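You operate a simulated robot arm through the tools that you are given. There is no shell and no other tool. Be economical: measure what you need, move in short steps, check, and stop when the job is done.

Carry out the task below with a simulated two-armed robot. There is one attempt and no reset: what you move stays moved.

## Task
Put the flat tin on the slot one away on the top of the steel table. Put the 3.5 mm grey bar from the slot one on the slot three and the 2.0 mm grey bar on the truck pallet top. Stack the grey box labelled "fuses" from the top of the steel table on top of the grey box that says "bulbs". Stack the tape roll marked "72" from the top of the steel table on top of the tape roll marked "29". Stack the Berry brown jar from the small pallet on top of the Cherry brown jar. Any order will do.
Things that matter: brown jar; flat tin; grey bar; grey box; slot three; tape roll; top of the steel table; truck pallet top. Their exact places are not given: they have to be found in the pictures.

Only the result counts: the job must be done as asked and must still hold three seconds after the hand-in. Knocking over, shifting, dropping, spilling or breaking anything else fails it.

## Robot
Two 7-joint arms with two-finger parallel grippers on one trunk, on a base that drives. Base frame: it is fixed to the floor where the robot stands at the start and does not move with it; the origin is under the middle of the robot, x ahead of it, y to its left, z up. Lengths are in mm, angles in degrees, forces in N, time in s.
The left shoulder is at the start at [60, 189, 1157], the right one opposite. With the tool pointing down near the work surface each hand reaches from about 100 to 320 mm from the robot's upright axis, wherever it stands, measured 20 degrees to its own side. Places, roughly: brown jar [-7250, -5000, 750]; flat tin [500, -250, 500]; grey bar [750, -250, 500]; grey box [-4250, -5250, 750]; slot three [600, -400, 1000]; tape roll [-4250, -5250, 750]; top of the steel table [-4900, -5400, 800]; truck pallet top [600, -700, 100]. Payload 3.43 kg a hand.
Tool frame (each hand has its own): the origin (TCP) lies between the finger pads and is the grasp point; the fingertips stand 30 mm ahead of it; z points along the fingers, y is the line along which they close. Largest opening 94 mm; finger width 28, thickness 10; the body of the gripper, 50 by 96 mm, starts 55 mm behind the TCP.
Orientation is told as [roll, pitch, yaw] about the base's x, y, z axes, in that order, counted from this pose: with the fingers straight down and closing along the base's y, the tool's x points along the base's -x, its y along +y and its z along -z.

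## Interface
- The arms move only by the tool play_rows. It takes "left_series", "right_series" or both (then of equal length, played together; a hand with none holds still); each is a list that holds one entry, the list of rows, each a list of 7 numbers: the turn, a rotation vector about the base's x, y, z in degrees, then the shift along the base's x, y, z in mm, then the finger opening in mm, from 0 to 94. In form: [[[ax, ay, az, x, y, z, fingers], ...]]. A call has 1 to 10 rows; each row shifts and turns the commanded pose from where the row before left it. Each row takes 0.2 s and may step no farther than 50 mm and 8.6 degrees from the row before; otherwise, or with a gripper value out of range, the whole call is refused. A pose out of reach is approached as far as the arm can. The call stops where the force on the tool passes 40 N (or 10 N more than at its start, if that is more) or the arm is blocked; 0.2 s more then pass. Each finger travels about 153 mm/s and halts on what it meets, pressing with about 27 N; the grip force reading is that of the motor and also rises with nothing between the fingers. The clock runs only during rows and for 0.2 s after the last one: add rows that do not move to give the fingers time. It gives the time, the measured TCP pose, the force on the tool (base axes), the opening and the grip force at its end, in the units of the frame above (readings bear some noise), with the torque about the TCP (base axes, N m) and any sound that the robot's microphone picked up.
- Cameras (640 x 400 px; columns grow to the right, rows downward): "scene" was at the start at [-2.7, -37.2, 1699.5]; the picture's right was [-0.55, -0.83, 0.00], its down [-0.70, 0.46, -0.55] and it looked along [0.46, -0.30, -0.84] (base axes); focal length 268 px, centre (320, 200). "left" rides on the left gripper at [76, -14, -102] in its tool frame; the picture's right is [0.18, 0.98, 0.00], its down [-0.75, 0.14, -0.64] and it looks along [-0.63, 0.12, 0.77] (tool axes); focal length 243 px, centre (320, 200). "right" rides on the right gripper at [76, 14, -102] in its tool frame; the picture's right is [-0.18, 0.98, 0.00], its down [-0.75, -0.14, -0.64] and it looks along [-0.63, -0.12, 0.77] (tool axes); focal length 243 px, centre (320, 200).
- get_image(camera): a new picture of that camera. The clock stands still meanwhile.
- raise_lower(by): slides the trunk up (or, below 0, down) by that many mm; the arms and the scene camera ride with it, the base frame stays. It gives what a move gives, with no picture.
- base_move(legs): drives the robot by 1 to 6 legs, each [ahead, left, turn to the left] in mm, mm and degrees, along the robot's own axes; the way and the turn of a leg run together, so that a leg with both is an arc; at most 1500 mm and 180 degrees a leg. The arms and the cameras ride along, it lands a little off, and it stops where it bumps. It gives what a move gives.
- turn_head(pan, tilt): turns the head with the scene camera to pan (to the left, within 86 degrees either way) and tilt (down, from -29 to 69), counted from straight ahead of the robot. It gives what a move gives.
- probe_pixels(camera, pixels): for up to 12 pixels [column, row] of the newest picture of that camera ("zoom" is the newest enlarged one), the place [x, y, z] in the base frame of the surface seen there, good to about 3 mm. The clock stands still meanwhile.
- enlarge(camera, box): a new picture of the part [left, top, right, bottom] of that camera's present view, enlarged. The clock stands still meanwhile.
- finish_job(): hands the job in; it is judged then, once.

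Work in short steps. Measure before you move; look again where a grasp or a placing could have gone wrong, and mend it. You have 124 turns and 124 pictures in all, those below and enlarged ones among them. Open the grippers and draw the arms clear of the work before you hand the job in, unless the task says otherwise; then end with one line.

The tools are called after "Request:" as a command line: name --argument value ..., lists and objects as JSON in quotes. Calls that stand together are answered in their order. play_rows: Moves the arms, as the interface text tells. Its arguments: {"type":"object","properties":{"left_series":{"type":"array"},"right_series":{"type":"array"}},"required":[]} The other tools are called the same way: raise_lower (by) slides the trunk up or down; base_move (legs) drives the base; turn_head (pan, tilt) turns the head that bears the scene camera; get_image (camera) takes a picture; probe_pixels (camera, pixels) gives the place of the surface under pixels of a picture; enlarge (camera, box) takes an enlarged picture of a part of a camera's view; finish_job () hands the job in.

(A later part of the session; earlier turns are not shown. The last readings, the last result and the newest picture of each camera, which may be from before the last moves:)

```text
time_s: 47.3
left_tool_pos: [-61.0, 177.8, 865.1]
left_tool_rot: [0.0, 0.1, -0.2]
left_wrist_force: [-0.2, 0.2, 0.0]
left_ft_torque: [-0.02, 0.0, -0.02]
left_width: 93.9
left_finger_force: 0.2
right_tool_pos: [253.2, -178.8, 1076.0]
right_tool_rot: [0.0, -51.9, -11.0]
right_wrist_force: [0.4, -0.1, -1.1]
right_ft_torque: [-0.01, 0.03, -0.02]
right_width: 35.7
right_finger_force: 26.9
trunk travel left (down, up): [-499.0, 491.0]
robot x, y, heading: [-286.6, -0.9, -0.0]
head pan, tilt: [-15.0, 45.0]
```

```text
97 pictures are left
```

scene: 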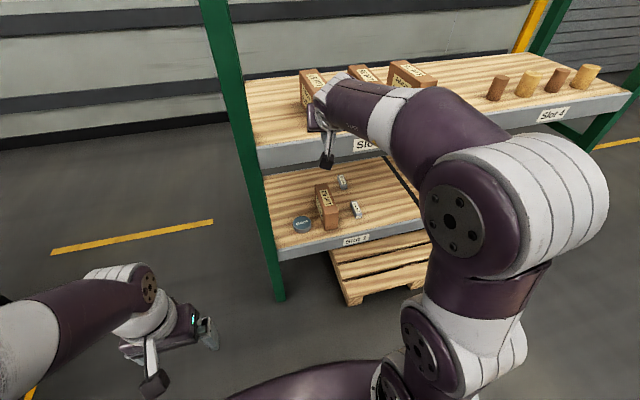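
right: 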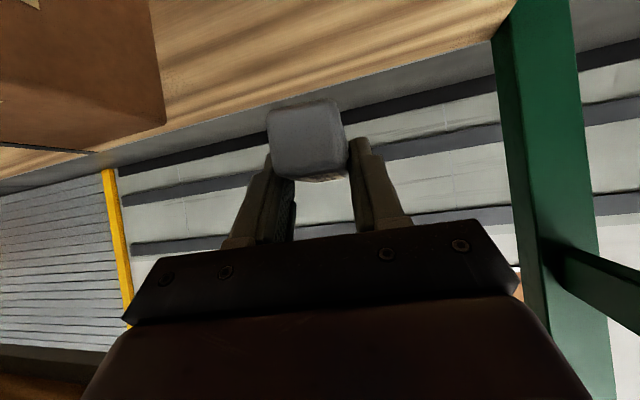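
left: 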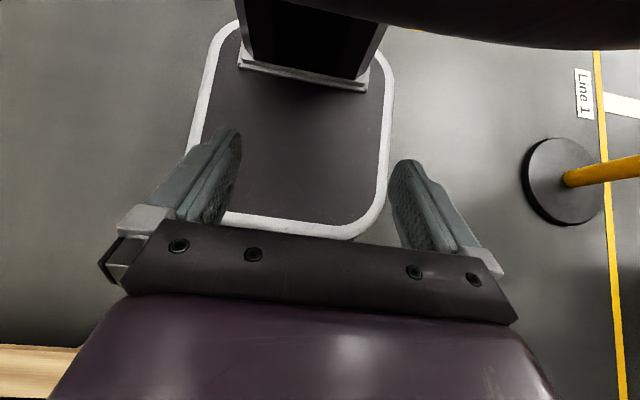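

I drive in 215 mm with 54 mm left to bring the bar over slot 3's free left part.

Request:
probe_pixels --camera "scene" --pixels '[[303, 95], [308, 105], [235, 90], [240, 120], [262, 128], [250, 100], [322, 95]]'

Request:
base_move --legs '[[0, 54, 0], [215, 0, 0]]'

Request:
get_image --camera "right"

Request:
get_image --camera "scene"

```text
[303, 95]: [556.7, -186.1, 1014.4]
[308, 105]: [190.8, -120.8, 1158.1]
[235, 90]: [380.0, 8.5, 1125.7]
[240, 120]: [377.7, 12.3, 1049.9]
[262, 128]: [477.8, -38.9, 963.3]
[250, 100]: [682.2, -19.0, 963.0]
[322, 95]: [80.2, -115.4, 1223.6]
```

```text
time_s: 49.5
left_tool_pos: [155.4, 232.0, 864.2]
left_tool_rot: [0.0, 0.3, -0.3]
left_wrist_force: [-0.1, 0.6, -0.6]
left_ft_torque: [-0.04, 0.06, -0.03]
left_width: 94.2
left_finger_force: 0.1
right_tool_pos: [469.2, -126.2, 1077.6]
right_tool_rot: [0.0, -51.8, -10.9]
right_wrist_force: [0.8, -0.1, -0.6]
right_ft_torque: [-0.01, 0.03, 0.02]
right_width: 35.5
right_finger_force: 27.3
trunk travel left (down, up): [-499.0, 491.0]
robot x, y, heading: [-72.8, 53.0, -0.1]
head pan, tilt: [-15.0, 45.0]
```

```text
96 pictures are left
```

right: 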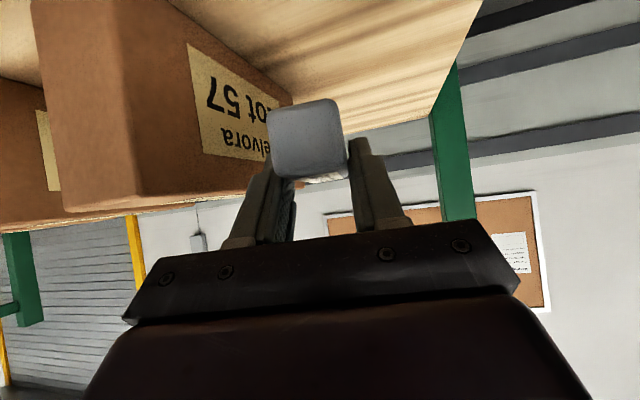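

```text
95 pictures are left
```

scene: 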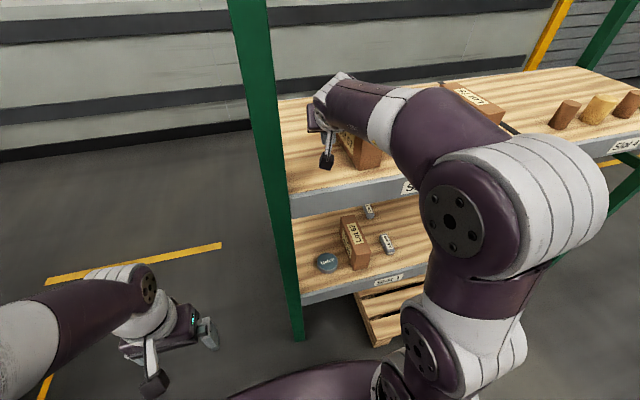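

Position fine: clear of Lot 57. I lower to just above the shelf, then in small steps to contact.

Request:
play_rows --right_series '[[[0, 0, 0, 0, 0, -38, 15], [0, 0, 0, 0, 0, -36, 15], [0, 0, 0, 0, 0, -3, 15], [0, 0, 0, 0, 0, 0, 15]]]'

Request:
enlarge --camera "right" --box '[160, 60, 480, 260]'

```text
time_s: 50.5
left_tool_pos: [154.8, 232.6, 864.6]
left_tool_rot: [0.1, 0.2, -0.2]
left_wrist_force: [0.4, -1.2, -0.4]
left_ft_torque: [0.02, -0.02, 0.0]
left_width: 93.6
left_finger_force: 0.1
right_tool_pos: [467.5, -125.8, 999.0]
right_tool_rot: [0.0, -51.8, -10.9]
right_wrist_force: [0.0, 0.1, -2.3]
right_ft_torque: [0.02, 0.02, 0.02]
right_width: 35.6
right_finger_force: 27.2
trunk travel left (down, up): [-499.0, 491.0]
robot x, y, heading: [-76.3, 58.2, -0.2]
head pan, tilt: [-15.0, 45.0]
```

```text
2.00 times, centred on (320, 160) of right
```

zoom: 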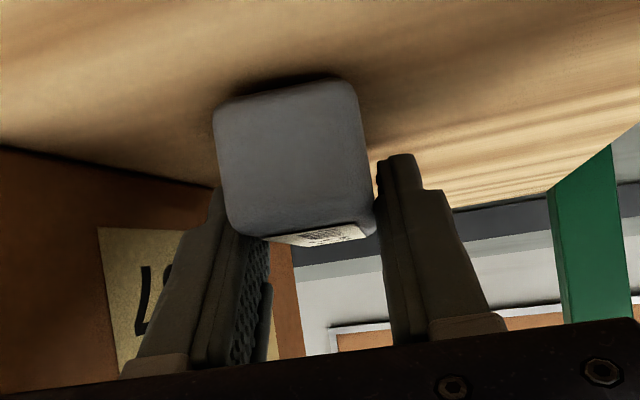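

Almost touching (force just beginning). One more 2 mm down, then release and lift back.

Request:
play_rows --right_series '[[[0, 0, 0, 0, 0, -2, 15], [0, 0, 0, 0, 0, 0, 40], [0, 0, 0, 0, 0, 0, 56], [0, 0, 0, 0, 0, 0, 56], [0, 0, 0, -6, 0, 10, 56], [0, 0, 0, -20, 0, 30, 56], [0, 0, 0, -20, 0, 30, 56], [0, 0, 0, -10, 0, 20, 56]]]'

Request:
get_image --camera "right"

```text
time_s: 52.3
left_tool_pos: [154.3, 233.2, 863.8]
left_tool_rot: [0.0, 0.2, -0.3]
left_wrist_force: [-0.4, 0.0, 0.2]
left_ft_torque: [-0.01, -0.02, 0.01]
left_width: 93.9
left_finger_force: 0.1
right_tool_pos: [411.7, -124.4, 1088.0]
right_tool_rot: [0.0, -51.8, -11.0]
right_wrist_force: [0.4, 0.0, -0.4]
right_ft_torque: [-0.01, -0.01, 0.01]
right_width: 55.8
right_finger_force: 0.1
trunk travel left (down, up): [-499.0, 491.0]
robot x, y, heading: [-75.5, 53.8, -0.3]
head pan, tilt: [-15.0, 45.0]
```

```text
93 pictures are left
```

right: 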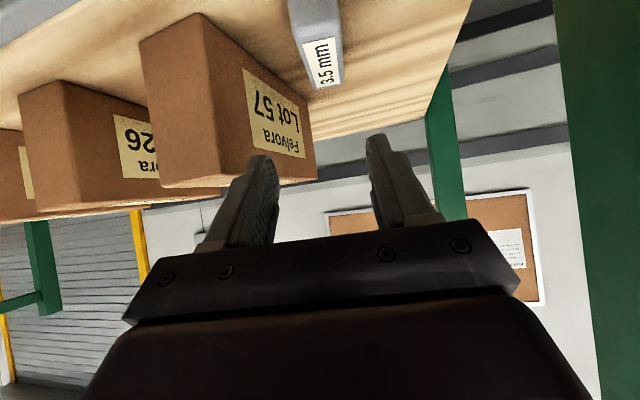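

The 3.5 bar stands on slot 3. Next the 2.0 bar: back off, lower, shift right, with yaw set back to 0.

Request:
base_move --legs '[[-220, 0, 0], [0, -255, 0.3]]'

Request:
raise_lower --by -400

Request:
raise_lower --by -70

Request:
play_rows --right_series '[[[0, 0, 5.5, 20, -5, 10, 56], [0, 0, 5.5, 20, -5, 10, 60]]]'

Request:
turn_head --pan -15 --tilt 50

Request:
get_image --camera "scene"

```text
time_s: 55.4
left_tool_pos: [-69.3, -19.8, 864.8]
left_tool_rot: [0.0, 0.2, 0.0]
left_wrist_force: [0.1, -0.6, 0.3]
left_ft_torque: [0.03, -0.01, -0.01]
left_width: 94.3
left_finger_force: 0.0
right_tool_pos: [189.5, -375.4, 1089.1]
right_tool_rot: [0.2, -51.9, -10.7]
right_wrist_force: [-1.1, -0.3, 0.3]
right_ft_torque: [0.01, -0.05, 0.04]
right_width: 56.0
right_finger_force: 0.0
trunk travel left (down, up): [-499.0, 491.0]
robot x, y, heading: [-296.8, -195.1, -0.0]
head pan, tilt: [-15.0, 45.0]
```

```text
time_s: 59.3
left_tool_pos: [-69.3, -18.4, 465.2]
left_tool_rot: [0.0, 0.2, 0.0]
left_wrist_force: [-0.1, 1.1, 0.4]
left_ft_torque: [0.03, -0.01, -0.01]
left_width: 94.1
left_finger_force: 0.1
right_tool_pos: [190.5, -375.1, 687.1]
right_tool_rot: [0.0, -51.9, -10.7]
right_wrist_force: [0.2, 0.2, -0.4]
right_ft_torque: [0.01, -0.03, 0.01]
right_width: 56.2
right_finger_force: 0.1
trunk travel left (down, up): [-99.0, 891.0]
robot x, y, heading: [-296.6, -192.6, 0.1]
head pan, tilt: [-15.0, 45.0]
```

```text
time_s: 60.3
left_tool_pos: [-68.0, -18.6, 394.9]
left_tool_rot: [0.1, 0.3, 0.0]
left_wrist_force: [-0.5, 0.6, 0.5]
left_ft_torque: [0.0, 0.02, -0.02]
left_width: 94.0
left_finger_force: 0.1
right_tool_pos: [190.6, -374.0, 618.3]
right_tool_rot: [0.0, -51.9, -10.7]
right_wrist_force: [0.9, -0.3, -0.8]
right_ft_torque: [0.0, -0.01, 0.0]
right_width: 56.2
right_finger_force: 0.0
trunk travel left (down, up): [-29.0, 961.0]
robot x, y, heading: [-295.4, -194.2, -0.1]
head pan, tilt: [-15.0, 45.0]
```

```text
time_s: 60.9
left_tool_pos: [-69.3, -18.0, 394.9]
left_tool_rot: [0.0, 0.1, 0.0]
left_wrist_force: [-0.2, 0.4, -0.2]
left_ft_torque: [-0.01, 0.0, 0.03]
left_width: 93.8
left_finger_force: 0.0
right_tool_pos: [209.5, -378.6, 628.2]
right_tool_rot: [0.0, -51.9, -5.1]
right_wrist_force: [0.3, 0.5, -1.0]
right_ft_torque: [0.0, 0.01, 0.0]
right_width: 60.2
right_finger_force: 0.1
right hand out of reach, approached as far as the arm can: row 2
trunk travel left (down, up): [-29.0, 961.0]
robot x, y, heading: [-296.0, -197.7, -0.1]
head pan, tilt: [-15.0, 45.0]
```

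```text
time_s: 61.6
left_tool_pos: [-68.0, -18.1, 395.7]
left_tool_rot: [-0.1, 0.2, 0.0]
left_wrist_force: [-0.4, 0.8, 0.1]
left_ft_torque: [0.03, -0.02, -0.03]
left_width: 93.9
left_finger_force: 0.1
right_tool_pos: [210.8, -378.8, 628.7]
right_tool_rot: [-0.1, -51.9, -5.2]
right_wrist_force: [-0.3, 0.6, 0.1]
right_ft_torque: [0.0, -0.01, 0.0]
right_width: 59.8
right_finger_force: 0.0
trunk travel left (down, up): [-29.0, 961.0]
robot x, y, heading: [-295.4, -194.2, -0.0]
head pan, tilt: [-15.0, 50.0]
```

```text
92 pictures are left
```

scene: 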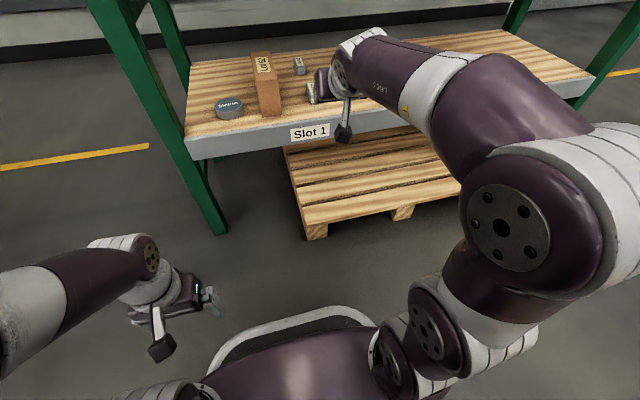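

I drive in 272 mm with 18 mm right so the hand hovers above the 2.0 bar.

Request:
base_move --legs '[[272, -18, 0]]'

Request:
play_rows --right_series '[[[0, 0, 0, 0, 0, -40, 60], [0, 0, 0, 0, 0, -38, 60], [0, 0, 0, 0, 0, 0, 60]]]'

Request:
get_image --camera "right"

Request:
get_image --camera "scene"

```text
time_s: 63.5
left_tool_pos: [205.2, -36.6, 394.4]
left_tool_rot: [0.0, 0.2, 0.0]
left_wrist_force: [-1.0, -0.2, -0.3]
left_ft_torque: [0.01, -0.03, -0.01]
left_width: 94.1
left_finger_force: 0.1
right_tool_pos: [484.6, -398.2, 628.5]
right_tool_rot: [-0.1, -52.0, -5.3]
right_wrist_force: [0.1, -0.1, 0.0]
right_ft_torque: [0.01, -0.02, -0.02]
right_width: 59.8
right_finger_force: 0.2
trunk travel left (down, up): [-29.0, 961.0]
robot x, y, heading: [-24.7, -212.6, -0.4]
head pan, tilt: [-15.0, 50.0]
```

```text
time_s: 64.3
left_tool_pos: [205.6, -35.8, 395.3]
left_tool_rot: [0.1, 0.2, -0.1]
left_wrist_force: [0.2, 0.4, -0.3]
left_ft_torque: [-0.01, -0.01, 0.01]
left_width: 94.2
left_finger_force: 0.1
right_tool_pos: [483.7, -396.9, 550.9]
right_tool_rot: [0.0, -51.9, -5.4]
right_wrist_force: [-0.7, 0.3, 1.4]
right_ft_torque: [0.01, 0.02, 0.03]
right_width: 59.9
right_finger_force: 0.0
trunk travel left (down, up): [-29.0, 961.0]
robot x, y, heading: [-21.1, -216.1, -0.3]
head pan, tilt: [-15.0, 50.0]
```

```text
91 pictures are left
```

right: 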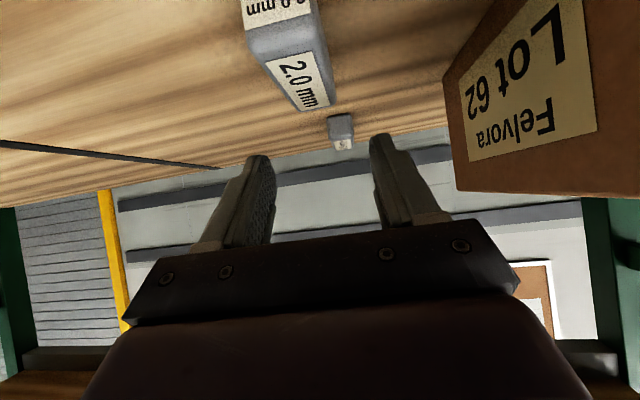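

```text
90 pictures are left
```

scene: 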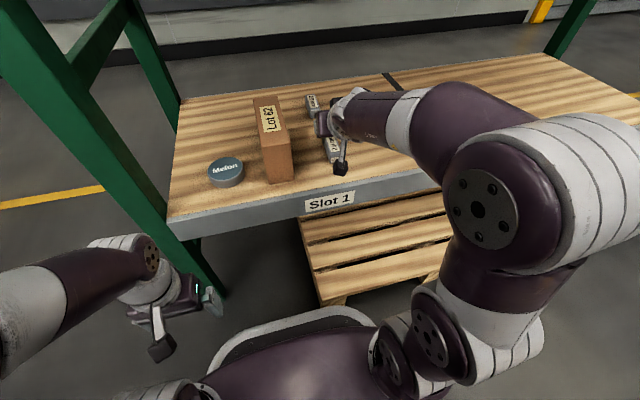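

I verify bar position through the wrist camera before lowering.

Request:
probe_pixels --camera "right" --pixels '[[300, 80], [283, 45], [325, 100], [265, 35], [318, 30], [290, 102], [333, 98]]'

```text
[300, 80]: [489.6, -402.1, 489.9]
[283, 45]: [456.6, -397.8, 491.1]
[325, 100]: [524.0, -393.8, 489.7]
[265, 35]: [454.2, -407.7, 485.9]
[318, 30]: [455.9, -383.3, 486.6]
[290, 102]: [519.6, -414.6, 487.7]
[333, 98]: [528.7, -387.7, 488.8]
```

Bar aligned about like the hand's -5° yaw; lower to z≈497 and close.

Request:
play_rows --right_series '[[[0, 0, 0, 2, -1, -28, 60], [0, 0, 0, 3, -1, -25, 60], [0, 0, 0, 0, 0, 0, 60], [0, 0, 0, 0, 0, 0, 38], [0, 0, 0, 0, 0, 0, 15], [0, 0, 0, 0, 0, 0, 15], [0, 0, 0, 0, 0, 0, 15]]]'

Request:
play_rows --right_series '[[[0, 0, 0, 0, 0, 20, 15], [0, 0, 0, -2, 0, 40, 15], [0, 0, 0, -3, 0, 40, 15], [0, 0, 0, 0, 0, 0, 15]]]'

Request:
get_image --camera "right"

```text
time_s: 65.9
left_tool_pos: [206.1, -36.7, 395.8]
left_tool_rot: [0.0, 0.2, 0.0]
left_wrist_force: [-0.3, 0.3, 0.2]
left_ft_torque: [0.01, -0.02, -0.01]
left_width: 94.3
left_finger_force: 0.1
right_tool_pos: [488.3, -399.0, 497.0]
right_tool_rot: [-0.1, -52.0, -5.3]
right_wrist_force: [-0.5, 0.4, 0.5]
right_ft_torque: [0.03, 0.06, -0.04]
right_width: 36.0
right_finger_force: 26.8
trunk travel left (down, up): [-29.0, 961.0]
robot x, y, heading: [-20.9, -215.1, -0.0]
head pan, tilt: [-15.0, 50.0]
```

```text
time_s: 66.9
left_tool_pos: [205.7, -36.6, 394.9]
left_tool_rot: [0.0, 0.1, 0.1]
left_wrist_force: [-0.2, -0.5, 0.3]
left_ft_torque: [-0.05, 0.0, 0.0]
left_width: 93.8
left_finger_force: 0.0
right_tool_pos: [483.5, -399.4, 597.0]
right_tool_rot: [-0.1, -51.9, -5.2]
right_wrist_force: [-0.4, 0.0, -0.5]
right_ft_torque: [-0.03, 0.03, -0.01]
right_width: 35.7
right_finger_force: 26.7
trunk travel left (down, up): [-29.0, 961.0]
robot x, y, heading: [-25.4, -210.3, -0.1]
head pan, tilt: [-15.0, 50.0]
```

```text
89 pictures are left
```

right: 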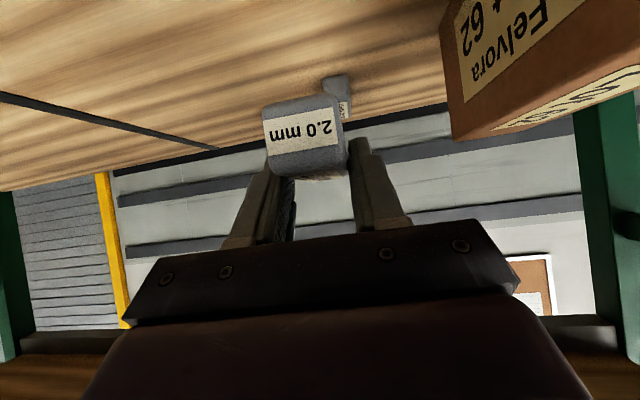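

Got it. I back out and lower the hand with the pitch kept, then probe the pallet top.

Request:
base_move --legs '[[-330, 0, 0]]'

Request:
raise_lower --by -28

Request:
play_rows --right_series '[[[0, 0, 0, -8, 0, -45, 15], [0, 0, 0, -8, 0, -45, 15], [0, 0, 0, -8, 0, -45, 15], [0, 0, 0, -8, 0, -45, 15], [0, 0, 0, -8, 0, -45, 15], [0, 0, 0, -8, 0, -45, 15], [0, 0, 0, 0, 0, -45, 15], [0, 0, 0, 0, 0, -40, 15]]]'

Request:
get_image --camera "scene"

Request:
get_image --camera "right"

```text
time_s: 69.1
left_tool_pos: [-122.2, -36.7, 395.0]
left_tool_rot: [0.1, 0.2, -0.2]
left_wrist_force: [-0.4, -0.3, -0.1]
left_ft_torque: [-0.04, -0.02, -0.03]
left_width: 93.7
left_finger_force: 0.1
right_tool_pos: [155.8, -400.0, 597.3]
right_tool_rot: [-0.1, -52.0, -5.3]
right_wrist_force: [0.8, -0.8, -0.2]
right_ft_torque: [0.02, 0.0, 0.0]
right_width: 35.4
right_finger_force: 27.1
trunk travel left (down, up): [-29.0, 961.0]
robot x, y, heading: [-353.0, -217.9, -0.0]
head pan, tilt: [-15.0, 50.0]
```

```text
time_s: 69.8
left_tool_pos: [-122.0, -37.4, 368.1]
left_tool_rot: [0.0, 0.2, -0.1]
left_wrist_force: [-0.3, 0.3, -0.2]
left_ft_torque: [0.03, -0.02, -0.03]
left_width: 94.0
left_finger_force: 0.0
right_tool_pos: [156.3, -400.0, 568.9]
right_tool_rot: [0.0, -51.9, -5.3]
right_wrist_force: [0.0, 0.5, -1.2]
right_ft_torque: [0.0, 0.01, 0.01]
right_width: 35.4
right_finger_force: 26.3
trunk travel left (down, up): [-1.0, 989.0]
robot x, y, heading: [-352.3, -211.7, -0.1]
head pan, tilt: [-15.0, 50.0]
```

```text
time_s: 71.6
left_tool_pos: [-122.3, -37.0, 366.4]
left_tool_rot: [0.0, 0.3, 0.0]
left_wrist_force: [-0.2, -0.4, 0.4]
left_ft_torque: [0.0, 0.0, -0.01]
left_width: 94.1
left_finger_force: 0.0
right_tool_pos: [107.4, -400.8, 213.4]
right_tool_rot: [0.0, -51.9, -5.4]
right_wrist_force: [0.2, -0.4, -0.9]
right_ft_torque: [-0.01, 0.0, 0.0]
right_width: 35.5
right_finger_force: 26.4
trunk travel left (down, up): [-1.0, 989.0]
robot x, y, heading: [-350.7, -212.2, 0.0]
head pan, tilt: [-15.0, 50.0]
```

```text
88 pictures are left
```

scene: 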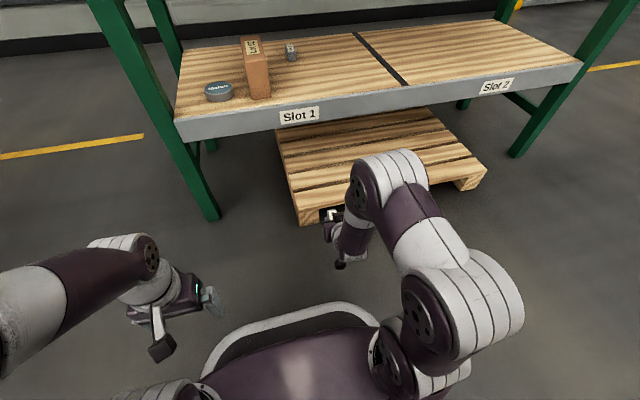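

```text
87 pictures are left
```

right: 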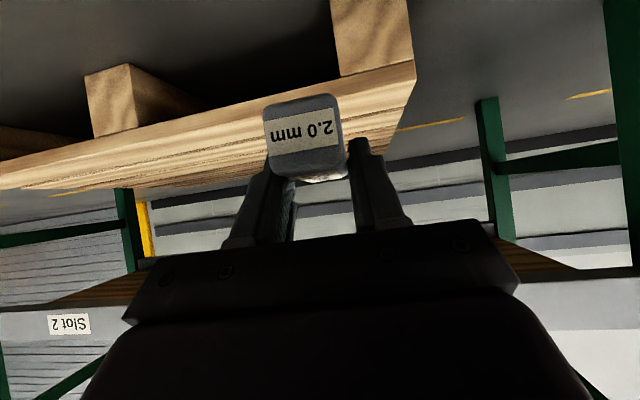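

I probe the pallet's slats to pick the spot.

Request:
probe_pixels --camera "scene" --pixels '[[300, 205], [440, 172], [320, 185], [330, 195], [310, 165], [340, 165], [325, 152], [440, 155], [420, 165], [282, 135], [485, 170]]'

Request:
enlarge --camera "scene" --box '[260, 100, 500, 240]'

```text
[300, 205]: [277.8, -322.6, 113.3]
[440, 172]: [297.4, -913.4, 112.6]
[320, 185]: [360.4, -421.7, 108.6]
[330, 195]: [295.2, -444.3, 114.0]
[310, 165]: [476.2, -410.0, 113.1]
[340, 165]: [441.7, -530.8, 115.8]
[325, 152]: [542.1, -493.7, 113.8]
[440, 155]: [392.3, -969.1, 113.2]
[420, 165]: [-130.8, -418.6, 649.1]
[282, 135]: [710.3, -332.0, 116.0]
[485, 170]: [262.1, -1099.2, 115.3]
```

```text
2.67 times, centred on (380, 170) of scene
```

zoom: 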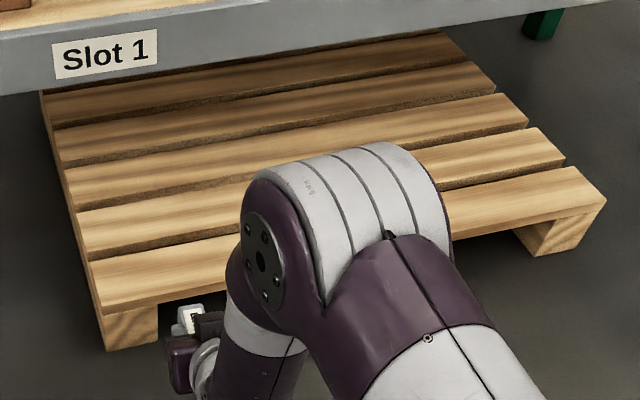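

Front slats at z≈114. I drive so the bar lands at about (377,-460), spanning the first two slats.

Request:
base_move --legs '[[263, -60, 0]]'

Request:
play_rows --right_series '[[[0, 0, 0, 0, 0, -30, 15], [0, 0, 0, 0, 0, -28, 15], [0, 0, 0, 0, 0, 0, 15]]]'

Request:
get_image --camera "right"

Request:
get_image --camera "scene"

```text
time_s: 73.5
left_tool_pos: [140.1, -96.3, 366.8]
left_tool_rot: [0.0, 0.1, -0.1]
left_wrist_force: [0.1, -0.2, 0.5]
left_ft_torque: [-0.01, -0.03, -0.01]
left_width: 94.1
left_finger_force: 0.2
right_tool_pos: [368.6, -461.6, 213.8]
right_tool_rot: [-0.2, -52.0, -5.4]
right_wrist_force: [-0.7, 0.0, -0.2]
right_ft_torque: [0.0, 0.04, 0.0]
right_width: 35.7
right_finger_force: 27.5
trunk travel left (down, up): [-1.0, 989.0]
robot x, y, heading: [-84.0, -275.1, -0.3]
head pan, tilt: [-15.0, 50.0]
```

```text
time_s: 74.3
left_tool_pos: [140.6, -96.9, 366.5]
left_tool_rot: [0.0, 0.1, -0.2]
left_wrist_force: [0.8, -0.2, 0.4]
left_ft_torque: [0.03, 0.01, -0.02]
left_width: 93.8
left_finger_force: 0.1
right_tool_pos: [369.4, -462.5, 155.7]
right_tool_rot: [0.1, -52.0, -5.4]
right_wrist_force: [-0.9, -0.5, -1.5]
right_ft_torque: [0.02, 0.0, 0.02]
right_width: 35.7
right_finger_force: 27.2
trunk travel left (down, up): [-1.0, 989.0]
robot x, y, heading: [-87.2, -275.6, -0.2]
head pan, tilt: [-15.0, 50.0]
```

```text
85 pictures are left
```

right: 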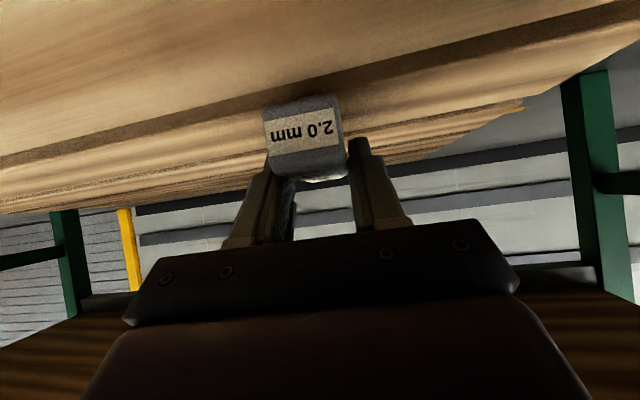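

```text
84 pictures are left
```

scene: 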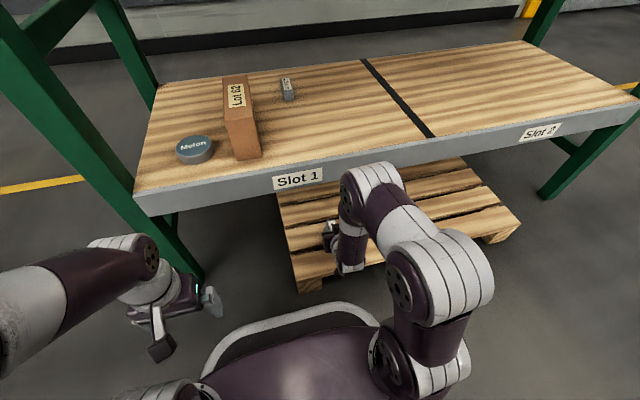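

About 6 mm to go. Lower gently and release, then retreat up and back.

Request:
play_rows --right_series '[[[0, 0, 0, 0, 0, -5, 15], [0, 0, 0, 0, 0, -2, 15], [0, 0, 0, 0, 0, 0, 15], [0, 0, 0, 0, 0, 0, 40], [0, 0, 0, 0, 0, 0, 56], [0, 0, 0, 0, 0, 0, 56]]]'

Request:
play_rows --right_series '[[[0, 0, 0, -5, 0, 8, 56], [0, 0, 0, -20, 0, 25, 56], [0, 0, 0, -25, 0, 25, 56], [0, 0, 0, -25, 0, 30, 56]]]'

Request:
get_image --camera "right"

```text
time_s: 75.7
left_tool_pos: [140.5, -97.3, 366.2]
left_tool_rot: [0.1, 0.1, -0.1]
left_wrist_force: [0.3, -0.9, 0.6]
left_ft_torque: [-0.04, -0.02, 0.02]
left_width: 94.1
left_finger_force: 0.0
right_tool_pos: [368.0, -461.9, 147.7]
right_tool_rot: [-0.2, -51.9, -5.4]
right_wrist_force: [-0.3, -0.9, -0.3]
right_ft_torque: [0.02, 0.01, 0.01]
right_width: 55.9
right_finger_force: 0.0
trunk travel left (down, up): [-1.0, 989.0]
robot x, y, heading: [-89.5, -275.8, 0.2]
head pan, tilt: [-15.0, 50.0]
```

```text
time_s: 76.7
left_tool_pos: [140.9, -97.8, 366.2]
left_tool_rot: [-0.1, 0.2, -0.1]
left_wrist_force: [-0.1, 0.7, 0.1]
left_ft_torque: [0.0, 0.0, 0.0]
left_width: 93.7
left_finger_force: 0.0
right_tool_pos: [294.7, -461.6, 237.3]
right_tool_rot: [0.0, -52.1, -5.5]
right_wrist_force: [9.7, 0.1, -2.6]
right_ft_torque: [-0.05, -0.25, -0.15]
right_width: 56.1
right_finger_force: 0.1
trunk travel left (down, up): [-1.0, 989.0]
robot x, y, heading: [-86.9, -274.6, -0.2]
head pan, tilt: [-15.0, 50.0]
```

```text
83 pictures are left
```

right: 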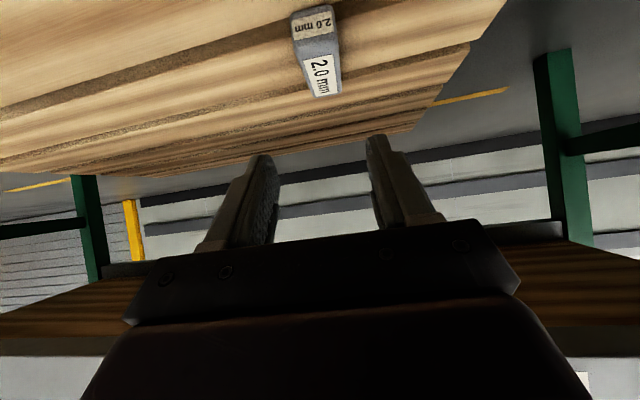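

Bar placed on the pallet. A 10 N push: the wrist camera probably touches my own base rim; I move the hand forward and up, then back out.

Request:
play_rows --right_series '[[[0, 0, 0, 10, 0, 10, 56], [0, 0, 0, 0, 0, 5, 56]]]'

Request:
base_move --legs '[[-260, 0, 0]]'

Request:
play_rows --right_series '[[[0, 0, 0, 8, 0, 45, 60], [0, 0, 0, 8, 0, 45, 60], [0, 0, 0, 8, 0, 45, 70], [0, 0, 0, 8, 0, 45, 80], [0, 0, 0, 8, 0, 45, 94], [0, 0, 0, 8, 0, 45, 94], [0, 0, 0, 8, 0, 45, 94], [0, 0, 0, 8, 0, 40, 94]]]'

Request:
get_image --camera "scene"

```text
time_s: 77.3
left_tool_pos: [140.0, -96.8, 366.2]
left_tool_rot: [0.1, 0.2, -0.1]
left_wrist_force: [-0.3, 0.0, -0.3]
left_ft_torque: [0.02, -0.03, 0.0]
left_width: 94.2
left_finger_force: 0.1
right_tool_pos: [305.5, -461.7, 251.7]
right_tool_rot: [-0.1, -51.9, -5.4]
right_wrist_force: [0.2, -0.8, -0.4]
right_ft_torque: [0.0, -0.01, 0.01]
right_width: 55.9
right_finger_force: 0.0
trunk travel left (down, up): [-1.0, 989.0]
robot x, y, heading: [-88.6, -275.4, 0.1]
head pan, tilt: [-15.0, 50.0]
```

```text
time_s: 79.2
left_tool_pos: [-120.7, -96.5, 367.1]
left_tool_rot: [0.1, 0.2, -0.3]
left_wrist_force: [0.8, 0.3, -0.1]
left_ft_torque: [0.02, 0.01, -0.04]
left_width: 93.9
left_finger_force: 0.0
right_tool_pos: [42.1, -460.3, 252.0]
right_tool_rot: [0.0, -51.9, -5.4]
right_wrist_force: [-0.4, 1.2, -0.1]
right_ft_torque: [0.0, 0.0, 0.01]
right_width: 55.9
right_finger_force: 0.1
trunk travel left (down, up): [-1.0, 989.0]
robot x, y, heading: [-350.2, -272.7, -0.2]
head pan, tilt: [-15.0, 50.0]
```

```text
time_s: 81.0
left_tool_pos: [-120.3, -96.4, 365.9]
left_tool_rot: [0.0, 0.3, -0.2]
left_wrist_force: [0.0, -0.3, 0.2]
left_ft_torque: [-0.03, -0.05, 0.03]
left_width: 93.8
left_finger_force: 0.0
right_tool_pos: [107.1, -459.3, 606.8]
right_tool_rot: [-0.2, -51.9, -5.4]
right_wrist_force: [0.6, 0.6, 0.1]
right_ft_torque: [0.01, 0.01, 0.01]
right_width: 94.2
right_finger_force: 0.0
trunk travel left (down, up): [-1.0, 989.0]
robot x, y, heading: [-348.4, -273.3, -0.2]
head pan, tilt: [-15.0, 50.0]
```

```text
82 pictures are left
```

scene: 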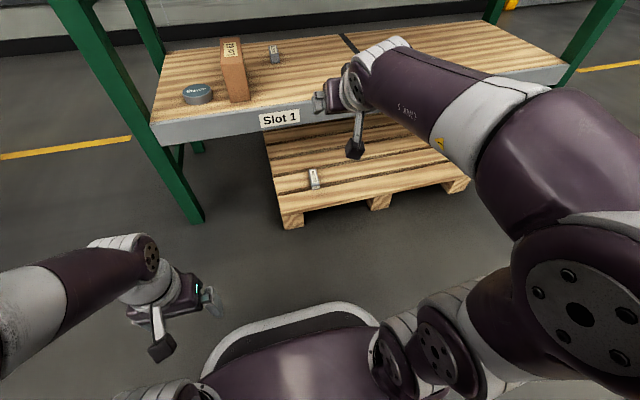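

Bar sits on the pallet. Now the tin: enlarge to measure it exactly.

Request:
enlarge --camera "scene" --box '[160, 60, 256, 120]'

Request:
probe_pixels --camera "zoom" --pixels '[[145, 195], [250, 172], [340, 195], [250, 217], [260, 198], [255, 280], [150, 250], [345, 240]]'

```text
6.67 times, centred on (208, 90) of scene
```

zoom: 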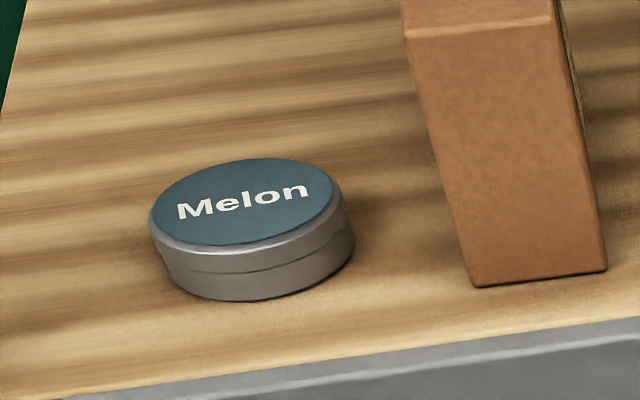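

```text
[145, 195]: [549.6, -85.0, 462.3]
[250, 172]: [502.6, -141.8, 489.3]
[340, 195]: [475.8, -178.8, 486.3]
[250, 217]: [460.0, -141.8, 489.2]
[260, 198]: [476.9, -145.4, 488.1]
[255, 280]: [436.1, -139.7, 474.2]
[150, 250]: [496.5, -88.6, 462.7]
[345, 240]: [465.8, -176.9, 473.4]
```

Tin centre ≈(474,-142), ⌀≈75. I shift left 317 and drive in 320.

Request:
base_move --legs '[[0, 317, 0.2], [320, 0, 0]]'

Request:
play_rows --right_series '[[[0, 0, 2.5, 18, 0, -30, 94], [0, 0, 2.5, 18, 0, -30, 94], [0, 0, 0, 0, 0, 0, 94]]]'

Request:
get_image --camera "right"

```text
time_s: 84.9
left_tool_pos: [198.6, 221.9, 366.9]
left_tool_rot: [0.0, 0.2, 0.0]
left_wrist_force: [-0.1, -0.1, -0.3]
left_ft_torque: [-0.01, -0.02, -0.02]
left_width: 94.1
left_finger_force: 0.1
right_tool_pos: [427.7, -141.3, 604.5]
right_tool_rot: [-0.2, -51.9, -5.2]
right_wrist_force: [-0.8, -0.1, 0.6]
right_ft_torque: [0.0, -0.01, -0.02]
right_width: 94.0
right_finger_force: 0.1
trunk travel left (down, up): [-1.0, 989.0]
robot x, y, heading: [-27.2, 39.7, -0.1]
head pan, tilt: [-15.0, 50.0]
```

```text
time_s: 85.7
left_tool_pos: [199.2, 222.5, 366.8]
left_tool_rot: [0.0, 0.1, 0.1]
left_wrist_force: [0.5, -0.2, 0.0]
left_ft_torque: [0.02, 0.01, 0.0]
left_width: 94.2
left_finger_force: 0.1
right_tool_pos: [458.1, -134.5, 537.2]
right_tool_rot: [-0.4, -52.0, -1.0]
right_wrist_force: [0.2, 0.2, -0.9]
right_ft_torque: [-0.04, 0.0, 0.0]
right_width: 94.0
right_finger_force: 0.1
right hand out of reach, approached as far as the arm can: row 1, 2
trunk travel left (down, up): [-1.0, 989.0]
robot x, y, heading: [-30.2, 44.9, -0.1]
head pan, tilt: [-15.0, 50.0]
```

```text
80 pictures are left
```

right: 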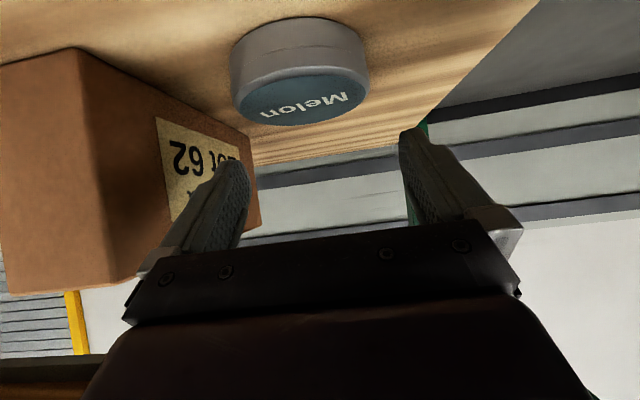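

I correct y by -8 and lower to z≈498.

Request:
play_rows --right_series '[[[0, 0, 0, 2, -8, 0, 94], [0, 0, 0, 0, 0, -20, 94], [0, 0, 0, 0, 0, 0, 94]]]'

Request:
get_image --camera "right"

```text
time_s: 86.5
left_tool_pos: [199.2, 222.0, 368.1]
left_tool_rot: [0.0, 0.3, 0.0]
left_wrist_force: [0.5, 0.9, 0.2]
left_ft_torque: [0.02, 0.0, 0.01]
left_width: 93.9
left_finger_force: 0.2
right_tool_pos: [458.8, -133.3, 518.6]
right_tool_rot: [-0.4, -52.0, -0.2]
right_wrist_force: [0.5, -0.8, -0.7]
right_ft_torque: [-0.01, -0.01, 0.01]
right_width: 93.9
right_finger_force: 0.2
right hand out of reach, approached as far as the arm can: row 1
trunk travel left (down, up): [-1.0, 989.0]
robot x, y, heading: [-27.3, 47.2, -0.0]
head pan, tilt: [-15.0, 50.0]
```

```text
79 pictures are left
```

right: 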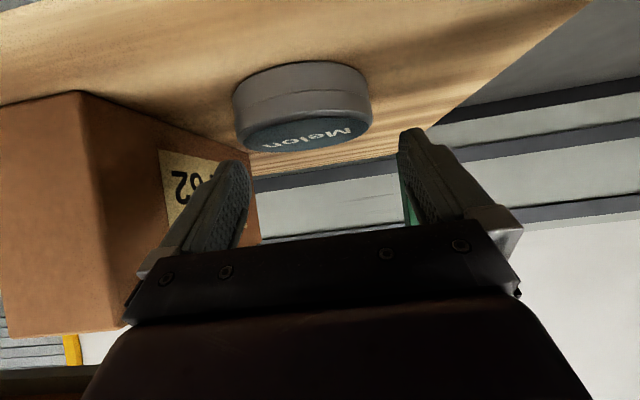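

The arm is at its limit in y; I shift the base 9 mm right instead, then lower.

Request:
base_move --legs '[[0, -9, 0]]'

Request:
get_image --camera "right"

```text
time_s: 87.2
left_tool_pos: [199.5, 213.0, 365.8]
left_tool_rot: [0.0, 0.3, 0.0]
left_wrist_force: [0.6, 0.5, -0.2]
left_ft_torque: [-0.04, 0.0, -0.02]
left_width: 94.1
left_finger_force: 0.1
right_tool_pos: [458.6, -142.8, 517.9]
right_tool_rot: [-0.4, -52.0, -0.2]
right_wrist_force: [0.7, 0.0, 0.4]
right_ft_torque: [0.02, 0.04, 0.02]
right_width: 94.1
right_finger_force: 0.0
trunk travel left (down, up): [-1.0, 989.0]
robot x, y, heading: [-28.2, 35.2, 0.1]
head pan, tilt: [-15.0, 50.0]
```

```text
78 pictures are left
```

right: 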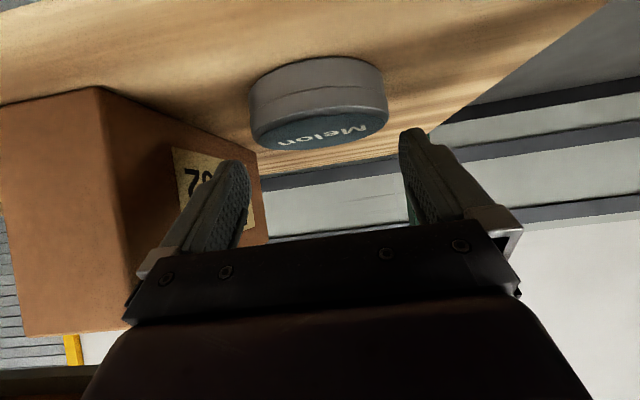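

The tin is now centred between the fingers (250–387 vs 245–405). Lower 20 mm and close.

Request:
play_rows --right_series '[[[0, 0, 0, 0, 0, -20, 94], [0, 0, 0, 0, 0, 0, 94], [0, 0, 0, 0, 0, 0, 75], [0, 0, 0, 0, 0, 0, 60], [0, 0, 0, 0, 0, 0, 60]]]'

Request:
get_image --camera "right"

```text
time_s: 88.4
left_tool_pos: [198.8, 212.0, 366.6]
left_tool_rot: [0.0, 0.2, 0.0]
left_wrist_force: [-0.8, -0.4, -0.3]
left_ft_torque: [0.02, 0.0, 0.01]
left_width: 94.2
left_finger_force: 0.1
right_tool_pos: [457.9, -143.7, 497.9]
right_tool_rot: [-0.3, -52.0, -0.2]
right_wrist_force: [-0.4, -1.3, 0.3]
right_ft_torque: [0.07, -0.01, 0.01]
right_width: 80.4
right_finger_force: 26.7
trunk travel left (down, up): [-1.0, 989.0]
robot x, y, heading: [-26.6, 34.9, 0.4]
head pan, tilt: [-15.0, 50.0]
```

```text
77 pictures are left
```

right: 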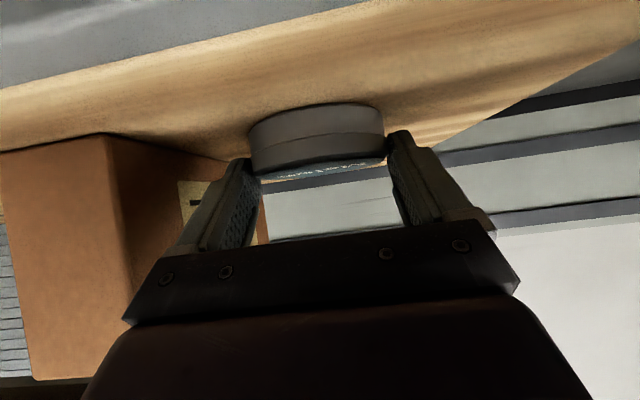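

Gripped at 80 mm. Lift and check, then back out.

Request:
play_rows --right_series '[[[0, 0, 0, 0, 0, 12, 60], [0, 0, 0, 0, 0, 40, 60], [0, 0, 0, -5, 0, 40, 60], [0, 0, 0, 0, 0, 0, 60]]]'

Request:
base_move --legs '[[-420, 0, 0]]'

Request:
get_image --camera "right"

```text
time_s: 89.4
left_tool_pos: [198.1, 212.8, 367.0]
left_tool_rot: [0.0, 0.2, 0.0]
left_wrist_force: [0.4, 0.0, 0.3]
left_ft_torque: [0.01, 0.03, -0.05]
left_width: 94.2
left_finger_force: 0.0
right_tool_pos: [453.6, -137.1, 544.5]
right_tool_rot: [-0.7, -52.1, -0.2]
right_wrist_force: [0.6, 0.1, -1.2]
right_ft_torque: [0.01, 0.05, 0.02]
right_width: 80.3
right_finger_force: 27.5
right hand out of reach, approached as far as the arm can: row 2, 3
trunk travel left (down, up): [-1.0, 989.0]
robot x, y, heading: [-30.7, 36.5, 0.2]
head pan, tilt: [-15.0, 50.0]
```

```text
time_s: 92.0
left_tool_pos: [-222.0, 213.1, 366.5]
left_tool_rot: [0.1, 0.2, 0.1]
left_wrist_force: [0.4, -0.2, -0.8]
left_ft_torque: [-0.01, -0.02, -0.02]
left_width: 93.9
left_finger_force: 0.1
right_tool_pos: [35.2, -135.9, 544.2]
right_tool_rot: [-0.5, -52.1, -0.1]
right_wrist_force: [-1.0, -0.4, -0.9]
right_ft_torque: [0.03, 0.03, -0.02]
right_width: 80.1
right_finger_force: 26.7
trunk travel left (down, up): [-1.0, 989.0]
robot x, y, heading: [-450.6, 39.6, 0.3]
head pan, tilt: [-15.0, 50.0]
```

```text
76 pictures are left
```

right: 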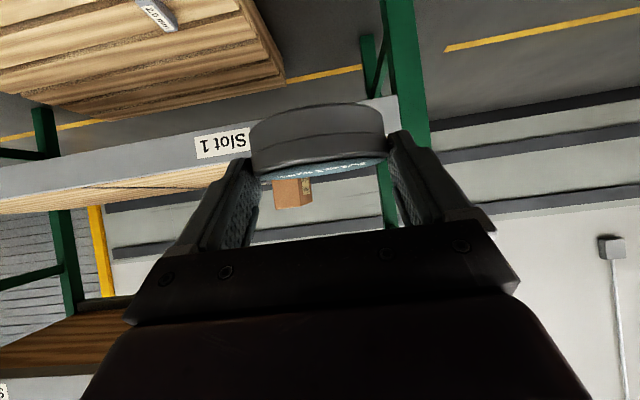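

Tin secured. I raise the trunk, turn right toward the steel table's direction and look for a path.

Request:
raise_lower --by 400

Request:
base_move --legs '[[0, 0, -90]]'

Request:
turn_head --pan -40 --tilt 20

Request:
get_image --camera "scene"

```text
time_s: 95.8
left_tool_pos: [-221.6, 213.1, 766.9]
left_tool_rot: [0.0, 0.4, 0.3]
left_wrist_force: [0.0, -0.9, -0.1]
left_ft_torque: [0.0, 0.0, -0.02]
left_width: 93.9
left_finger_force: 0.0
right_tool_pos: [34.8, -136.9, 944.8]
right_tool_rot: [-0.6, -52.1, 0.1]
right_wrist_force: [0.2, -0.3, -1.7]
right_ft_torque: [0.01, 0.01, -0.02]
right_width: 80.3
right_finger_force: 27.3
trunk travel left (down, up): [-401.0, 589.0]
robot x, y, heading: [-450.0, 37.5, 0.2]
head pan, tilt: [-15.0, 50.0]
```

```text
time_s: 100.1
left_tool_pos: [-273.8, -192.9, 766.7]
left_tool_rot: [0.1, 0.2, -90.3]
left_wrist_force: [0.1, -0.6, 0.2]
left_ft_torque: [-0.01, 0.03, 0.01]
left_width: 93.9
left_finger_force: 0.1
right_tool_pos: [-623.3, -447.0, 944.5]
right_tool_rot: [-0.6, -52.1, -90.4]
right_wrist_force: [-1.5, -0.7, -1.1]
right_ft_torque: [0.02, 0.01, 0.0]
right_width: 80.3
right_finger_force: 26.7
trunk travel left (down, up): [-401.0, 589.0]
robot x, y, heading: [-448.3, 31.8, -90.1]
head pan, tilt: [-15.0, 50.0]
```

```text
time_s: 101.0
left_tool_pos: [-273.8, -192.8, 767.4]
left_tool_rot: [0.0, 0.3, -90.1]
left_wrist_force: [-0.1, -0.7, 0.1]
left_ft_torque: [-0.02, -0.01, -0.02]
left_width: 94.3
left_finger_force: 0.0
right_tool_pos: [-624.3, -447.7, 945.1]
right_tool_rot: [-0.6, -52.1, -90.5]
right_wrist_force: [0.3, -0.7, -1.2]
right_ft_torque: [0.05, 0.0, -0.03]
right_width: 80.4
right_finger_force: 26.9
trunk travel left (down, up): [-401.0, 589.0]
robot x, y, heading: [-449.2, 35.0, -90.2]
head pan, tilt: [-40.0, 20.0]
```

```text
75 pictures are left
```

scene: 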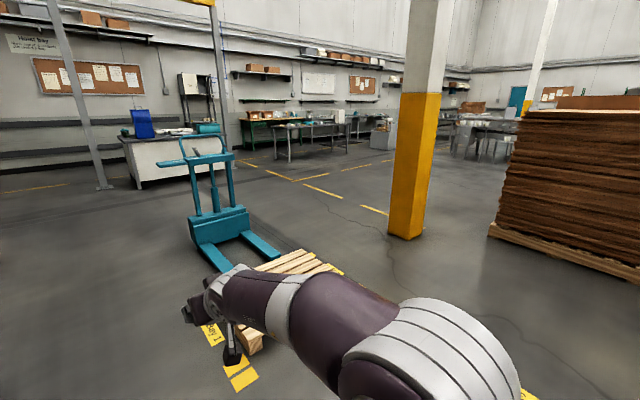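

The steel table appears at about (320,128). I probe obstacles: pallet, pillar, truck and table.

Request:
probe_pixels --camera "scene" --pixels '[[300, 250], [342, 272], [255, 265], [390, 230], [425, 230], [495, 235], [285, 127], [345, 124], [290, 160], [348, 153], [210, 268], [278, 258]]'

Request:
enlarge --camera "scene" --box '[230, 90, 400, 190]'

```text
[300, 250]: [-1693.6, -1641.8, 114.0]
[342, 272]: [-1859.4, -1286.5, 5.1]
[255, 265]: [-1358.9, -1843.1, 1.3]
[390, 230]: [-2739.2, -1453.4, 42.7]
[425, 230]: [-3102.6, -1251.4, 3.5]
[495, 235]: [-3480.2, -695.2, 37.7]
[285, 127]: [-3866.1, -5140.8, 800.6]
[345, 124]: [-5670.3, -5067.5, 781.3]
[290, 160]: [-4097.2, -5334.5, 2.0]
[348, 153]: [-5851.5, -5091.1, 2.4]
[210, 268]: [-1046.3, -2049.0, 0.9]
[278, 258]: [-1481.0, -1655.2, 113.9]
```

```text
3.76 times, centred on (315, 140) of scene
```

zoom: 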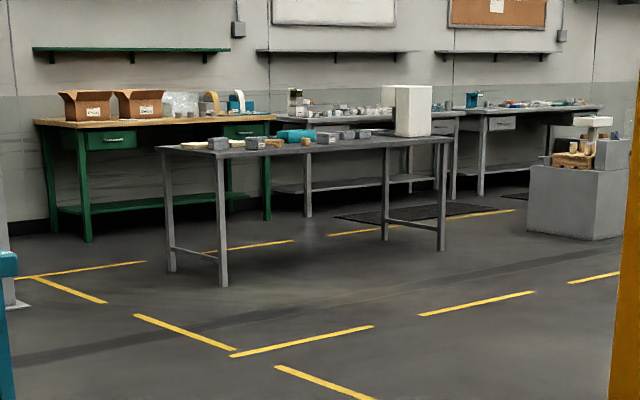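

Request:
probe_pixels --camera "scene" --pixels '[[103, 187], [135, 188], [215, 172], [160, 165], [192, 240], [245, 225], [232, 160], [270, 255], [240, 170], [20, 200], [190, 215], [279, 240]]'

Request:
turn_head --pan 0 --tilt 25

Request:
get_image --camera "scene"

```text
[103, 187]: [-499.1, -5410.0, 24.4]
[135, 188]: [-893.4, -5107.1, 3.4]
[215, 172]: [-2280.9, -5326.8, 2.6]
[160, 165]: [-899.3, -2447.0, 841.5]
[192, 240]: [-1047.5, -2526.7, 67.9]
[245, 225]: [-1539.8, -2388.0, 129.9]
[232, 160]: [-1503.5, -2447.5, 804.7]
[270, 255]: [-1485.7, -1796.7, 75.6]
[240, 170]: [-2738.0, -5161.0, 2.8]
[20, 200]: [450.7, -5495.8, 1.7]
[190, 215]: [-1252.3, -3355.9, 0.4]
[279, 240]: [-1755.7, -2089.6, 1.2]
```

```text
time_s: 102.1
left_tool_pos: [-273.6, -194.2, 766.7]
left_tool_rot: [-0.1, 0.3, -90.2]
left_wrist_force: [0.3, -0.6, 0.0]
left_ft_torque: [0.04, 0.02, 0.03]
left_width: 93.8
left_finger_force: 0.1
right_tool_pos: [-624.9, -447.7, 944.0]
right_tool_rot: [-0.6, -52.1, -90.4]
right_wrist_force: [-0.1, -1.4, -1.3]
right_ft_torque: [0.0, 0.03, -0.02]
right_width: 80.4
right_finger_force: 27.2
trunk travel left (down, up): [-401.0, 589.0]
robot x, y, heading: [-449.3, 36.3, -90.1]
head pan, tilt: [0.0, 25.0]
```

```text
73 pictures are left
```

scene: 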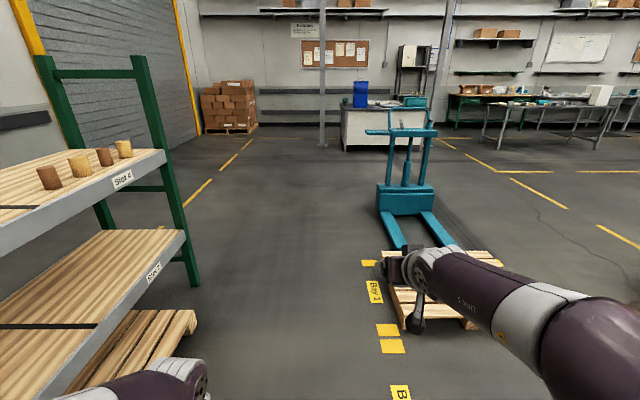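

The aisle at x≈-450 is clear to y≈-3500. I drive there, turn right and go along.

Request:
base_move --legs '[[1500, 0, 0], [1500, 0, 0], [600, 0, 0], [0, 0, -90], [1500, 0, 0], [1200, 0, 0]]'

Request:
turn_head --pan 50 --tilt 22

Request:
get_image --camera "scene"

```text
time_s: 136.2
left_tool_pos: [-3354.5, -3756.7, 766.1]
left_tool_rot: [0.0, 0.4, 179.5]
left_wrist_force: [0.1, 0.6, 0.4]
left_ft_torque: [-0.01, -0.03, 0.03]
left_width: 94.2
left_finger_force: 0.1
right_tool_pos: [-3607.3, -3404.9, 944.2]
right_tool_rot: [-0.6, -52.0, 179.2]
right_wrist_force: [-0.1, 0.4, -1.1]
right_ft_torque: [0.02, -0.04, -0.05]
right_width: 80.3
right_finger_force: 26.8
trunk travel left (down, up): [-401.0, 589.0]
robot x, y, heading: [-3122.6, -3582.1, 179.5]
head pan, tilt: [0.0, 25.0]
```

```text
time_s: 137.3
left_tool_pos: [-3354.1, -3755.4, 766.9]
left_tool_rot: [0.1, 0.3, 179.5]
left_wrist_force: [0.2, -0.8, -0.9]
left_ft_torque: [0.0, -0.02, -0.05]
left_width: 94.2
left_finger_force: 0.1
right_tool_pos: [-3607.5, -3404.3, 944.5]
right_tool_rot: [-0.5, -52.1, 179.4]
right_wrist_force: [0.7, -0.5, -1.9]
right_ft_torque: [-0.01, -0.05, -0.02]
right_width: 80.3
right_finger_force: 26.8
trunk travel left (down, up): [-401.0, 589.0]
robot x, y, heading: [-3126.0, -3578.8, 179.5]
head pan, tilt: [50.0, 22.0]
```

```text
72 pictures are left
```

scene: 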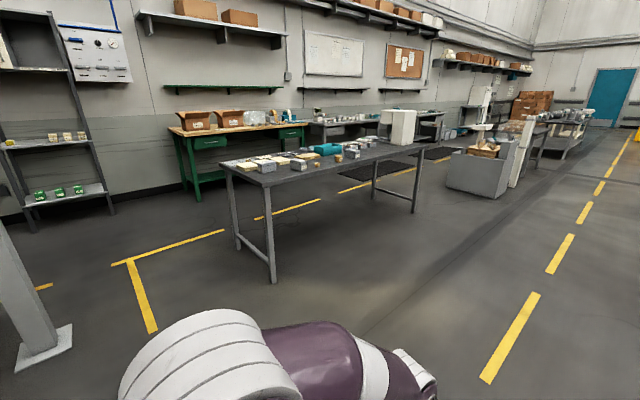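

Path ahead is free. I enlarge the table and probe items.

Request:
enlarge --camera "scene" --box '[205, 100, 445, 220]'

Request:
probe_pixels --camera "scene" --pixels '[[221, 162], [272, 185], [266, 164], [282, 160], [297, 160], [245, 165], [352, 150], [324, 148], [400, 125], [420, 145], [483, 150], [478, 185]]'

```text
2.67 times, centred on (325, 160) of scene
```

zoom: 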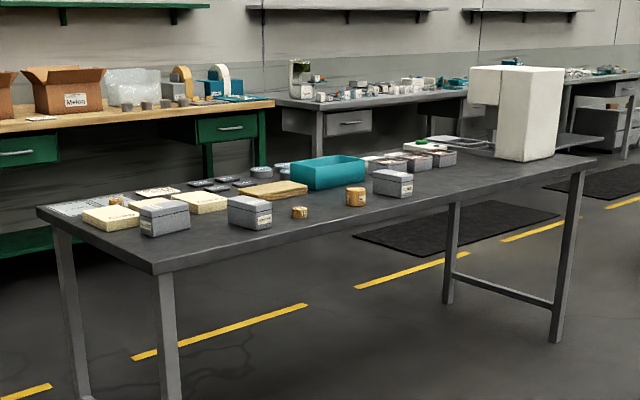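

```text
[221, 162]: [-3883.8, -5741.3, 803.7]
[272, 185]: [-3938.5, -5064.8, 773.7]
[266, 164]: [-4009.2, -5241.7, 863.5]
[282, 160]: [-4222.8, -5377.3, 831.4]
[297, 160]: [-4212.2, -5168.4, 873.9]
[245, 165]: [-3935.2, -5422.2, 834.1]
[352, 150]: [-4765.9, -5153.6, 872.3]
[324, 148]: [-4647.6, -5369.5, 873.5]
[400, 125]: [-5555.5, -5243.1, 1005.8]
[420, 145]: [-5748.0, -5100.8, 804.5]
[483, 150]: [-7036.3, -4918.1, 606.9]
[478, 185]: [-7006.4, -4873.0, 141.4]
```

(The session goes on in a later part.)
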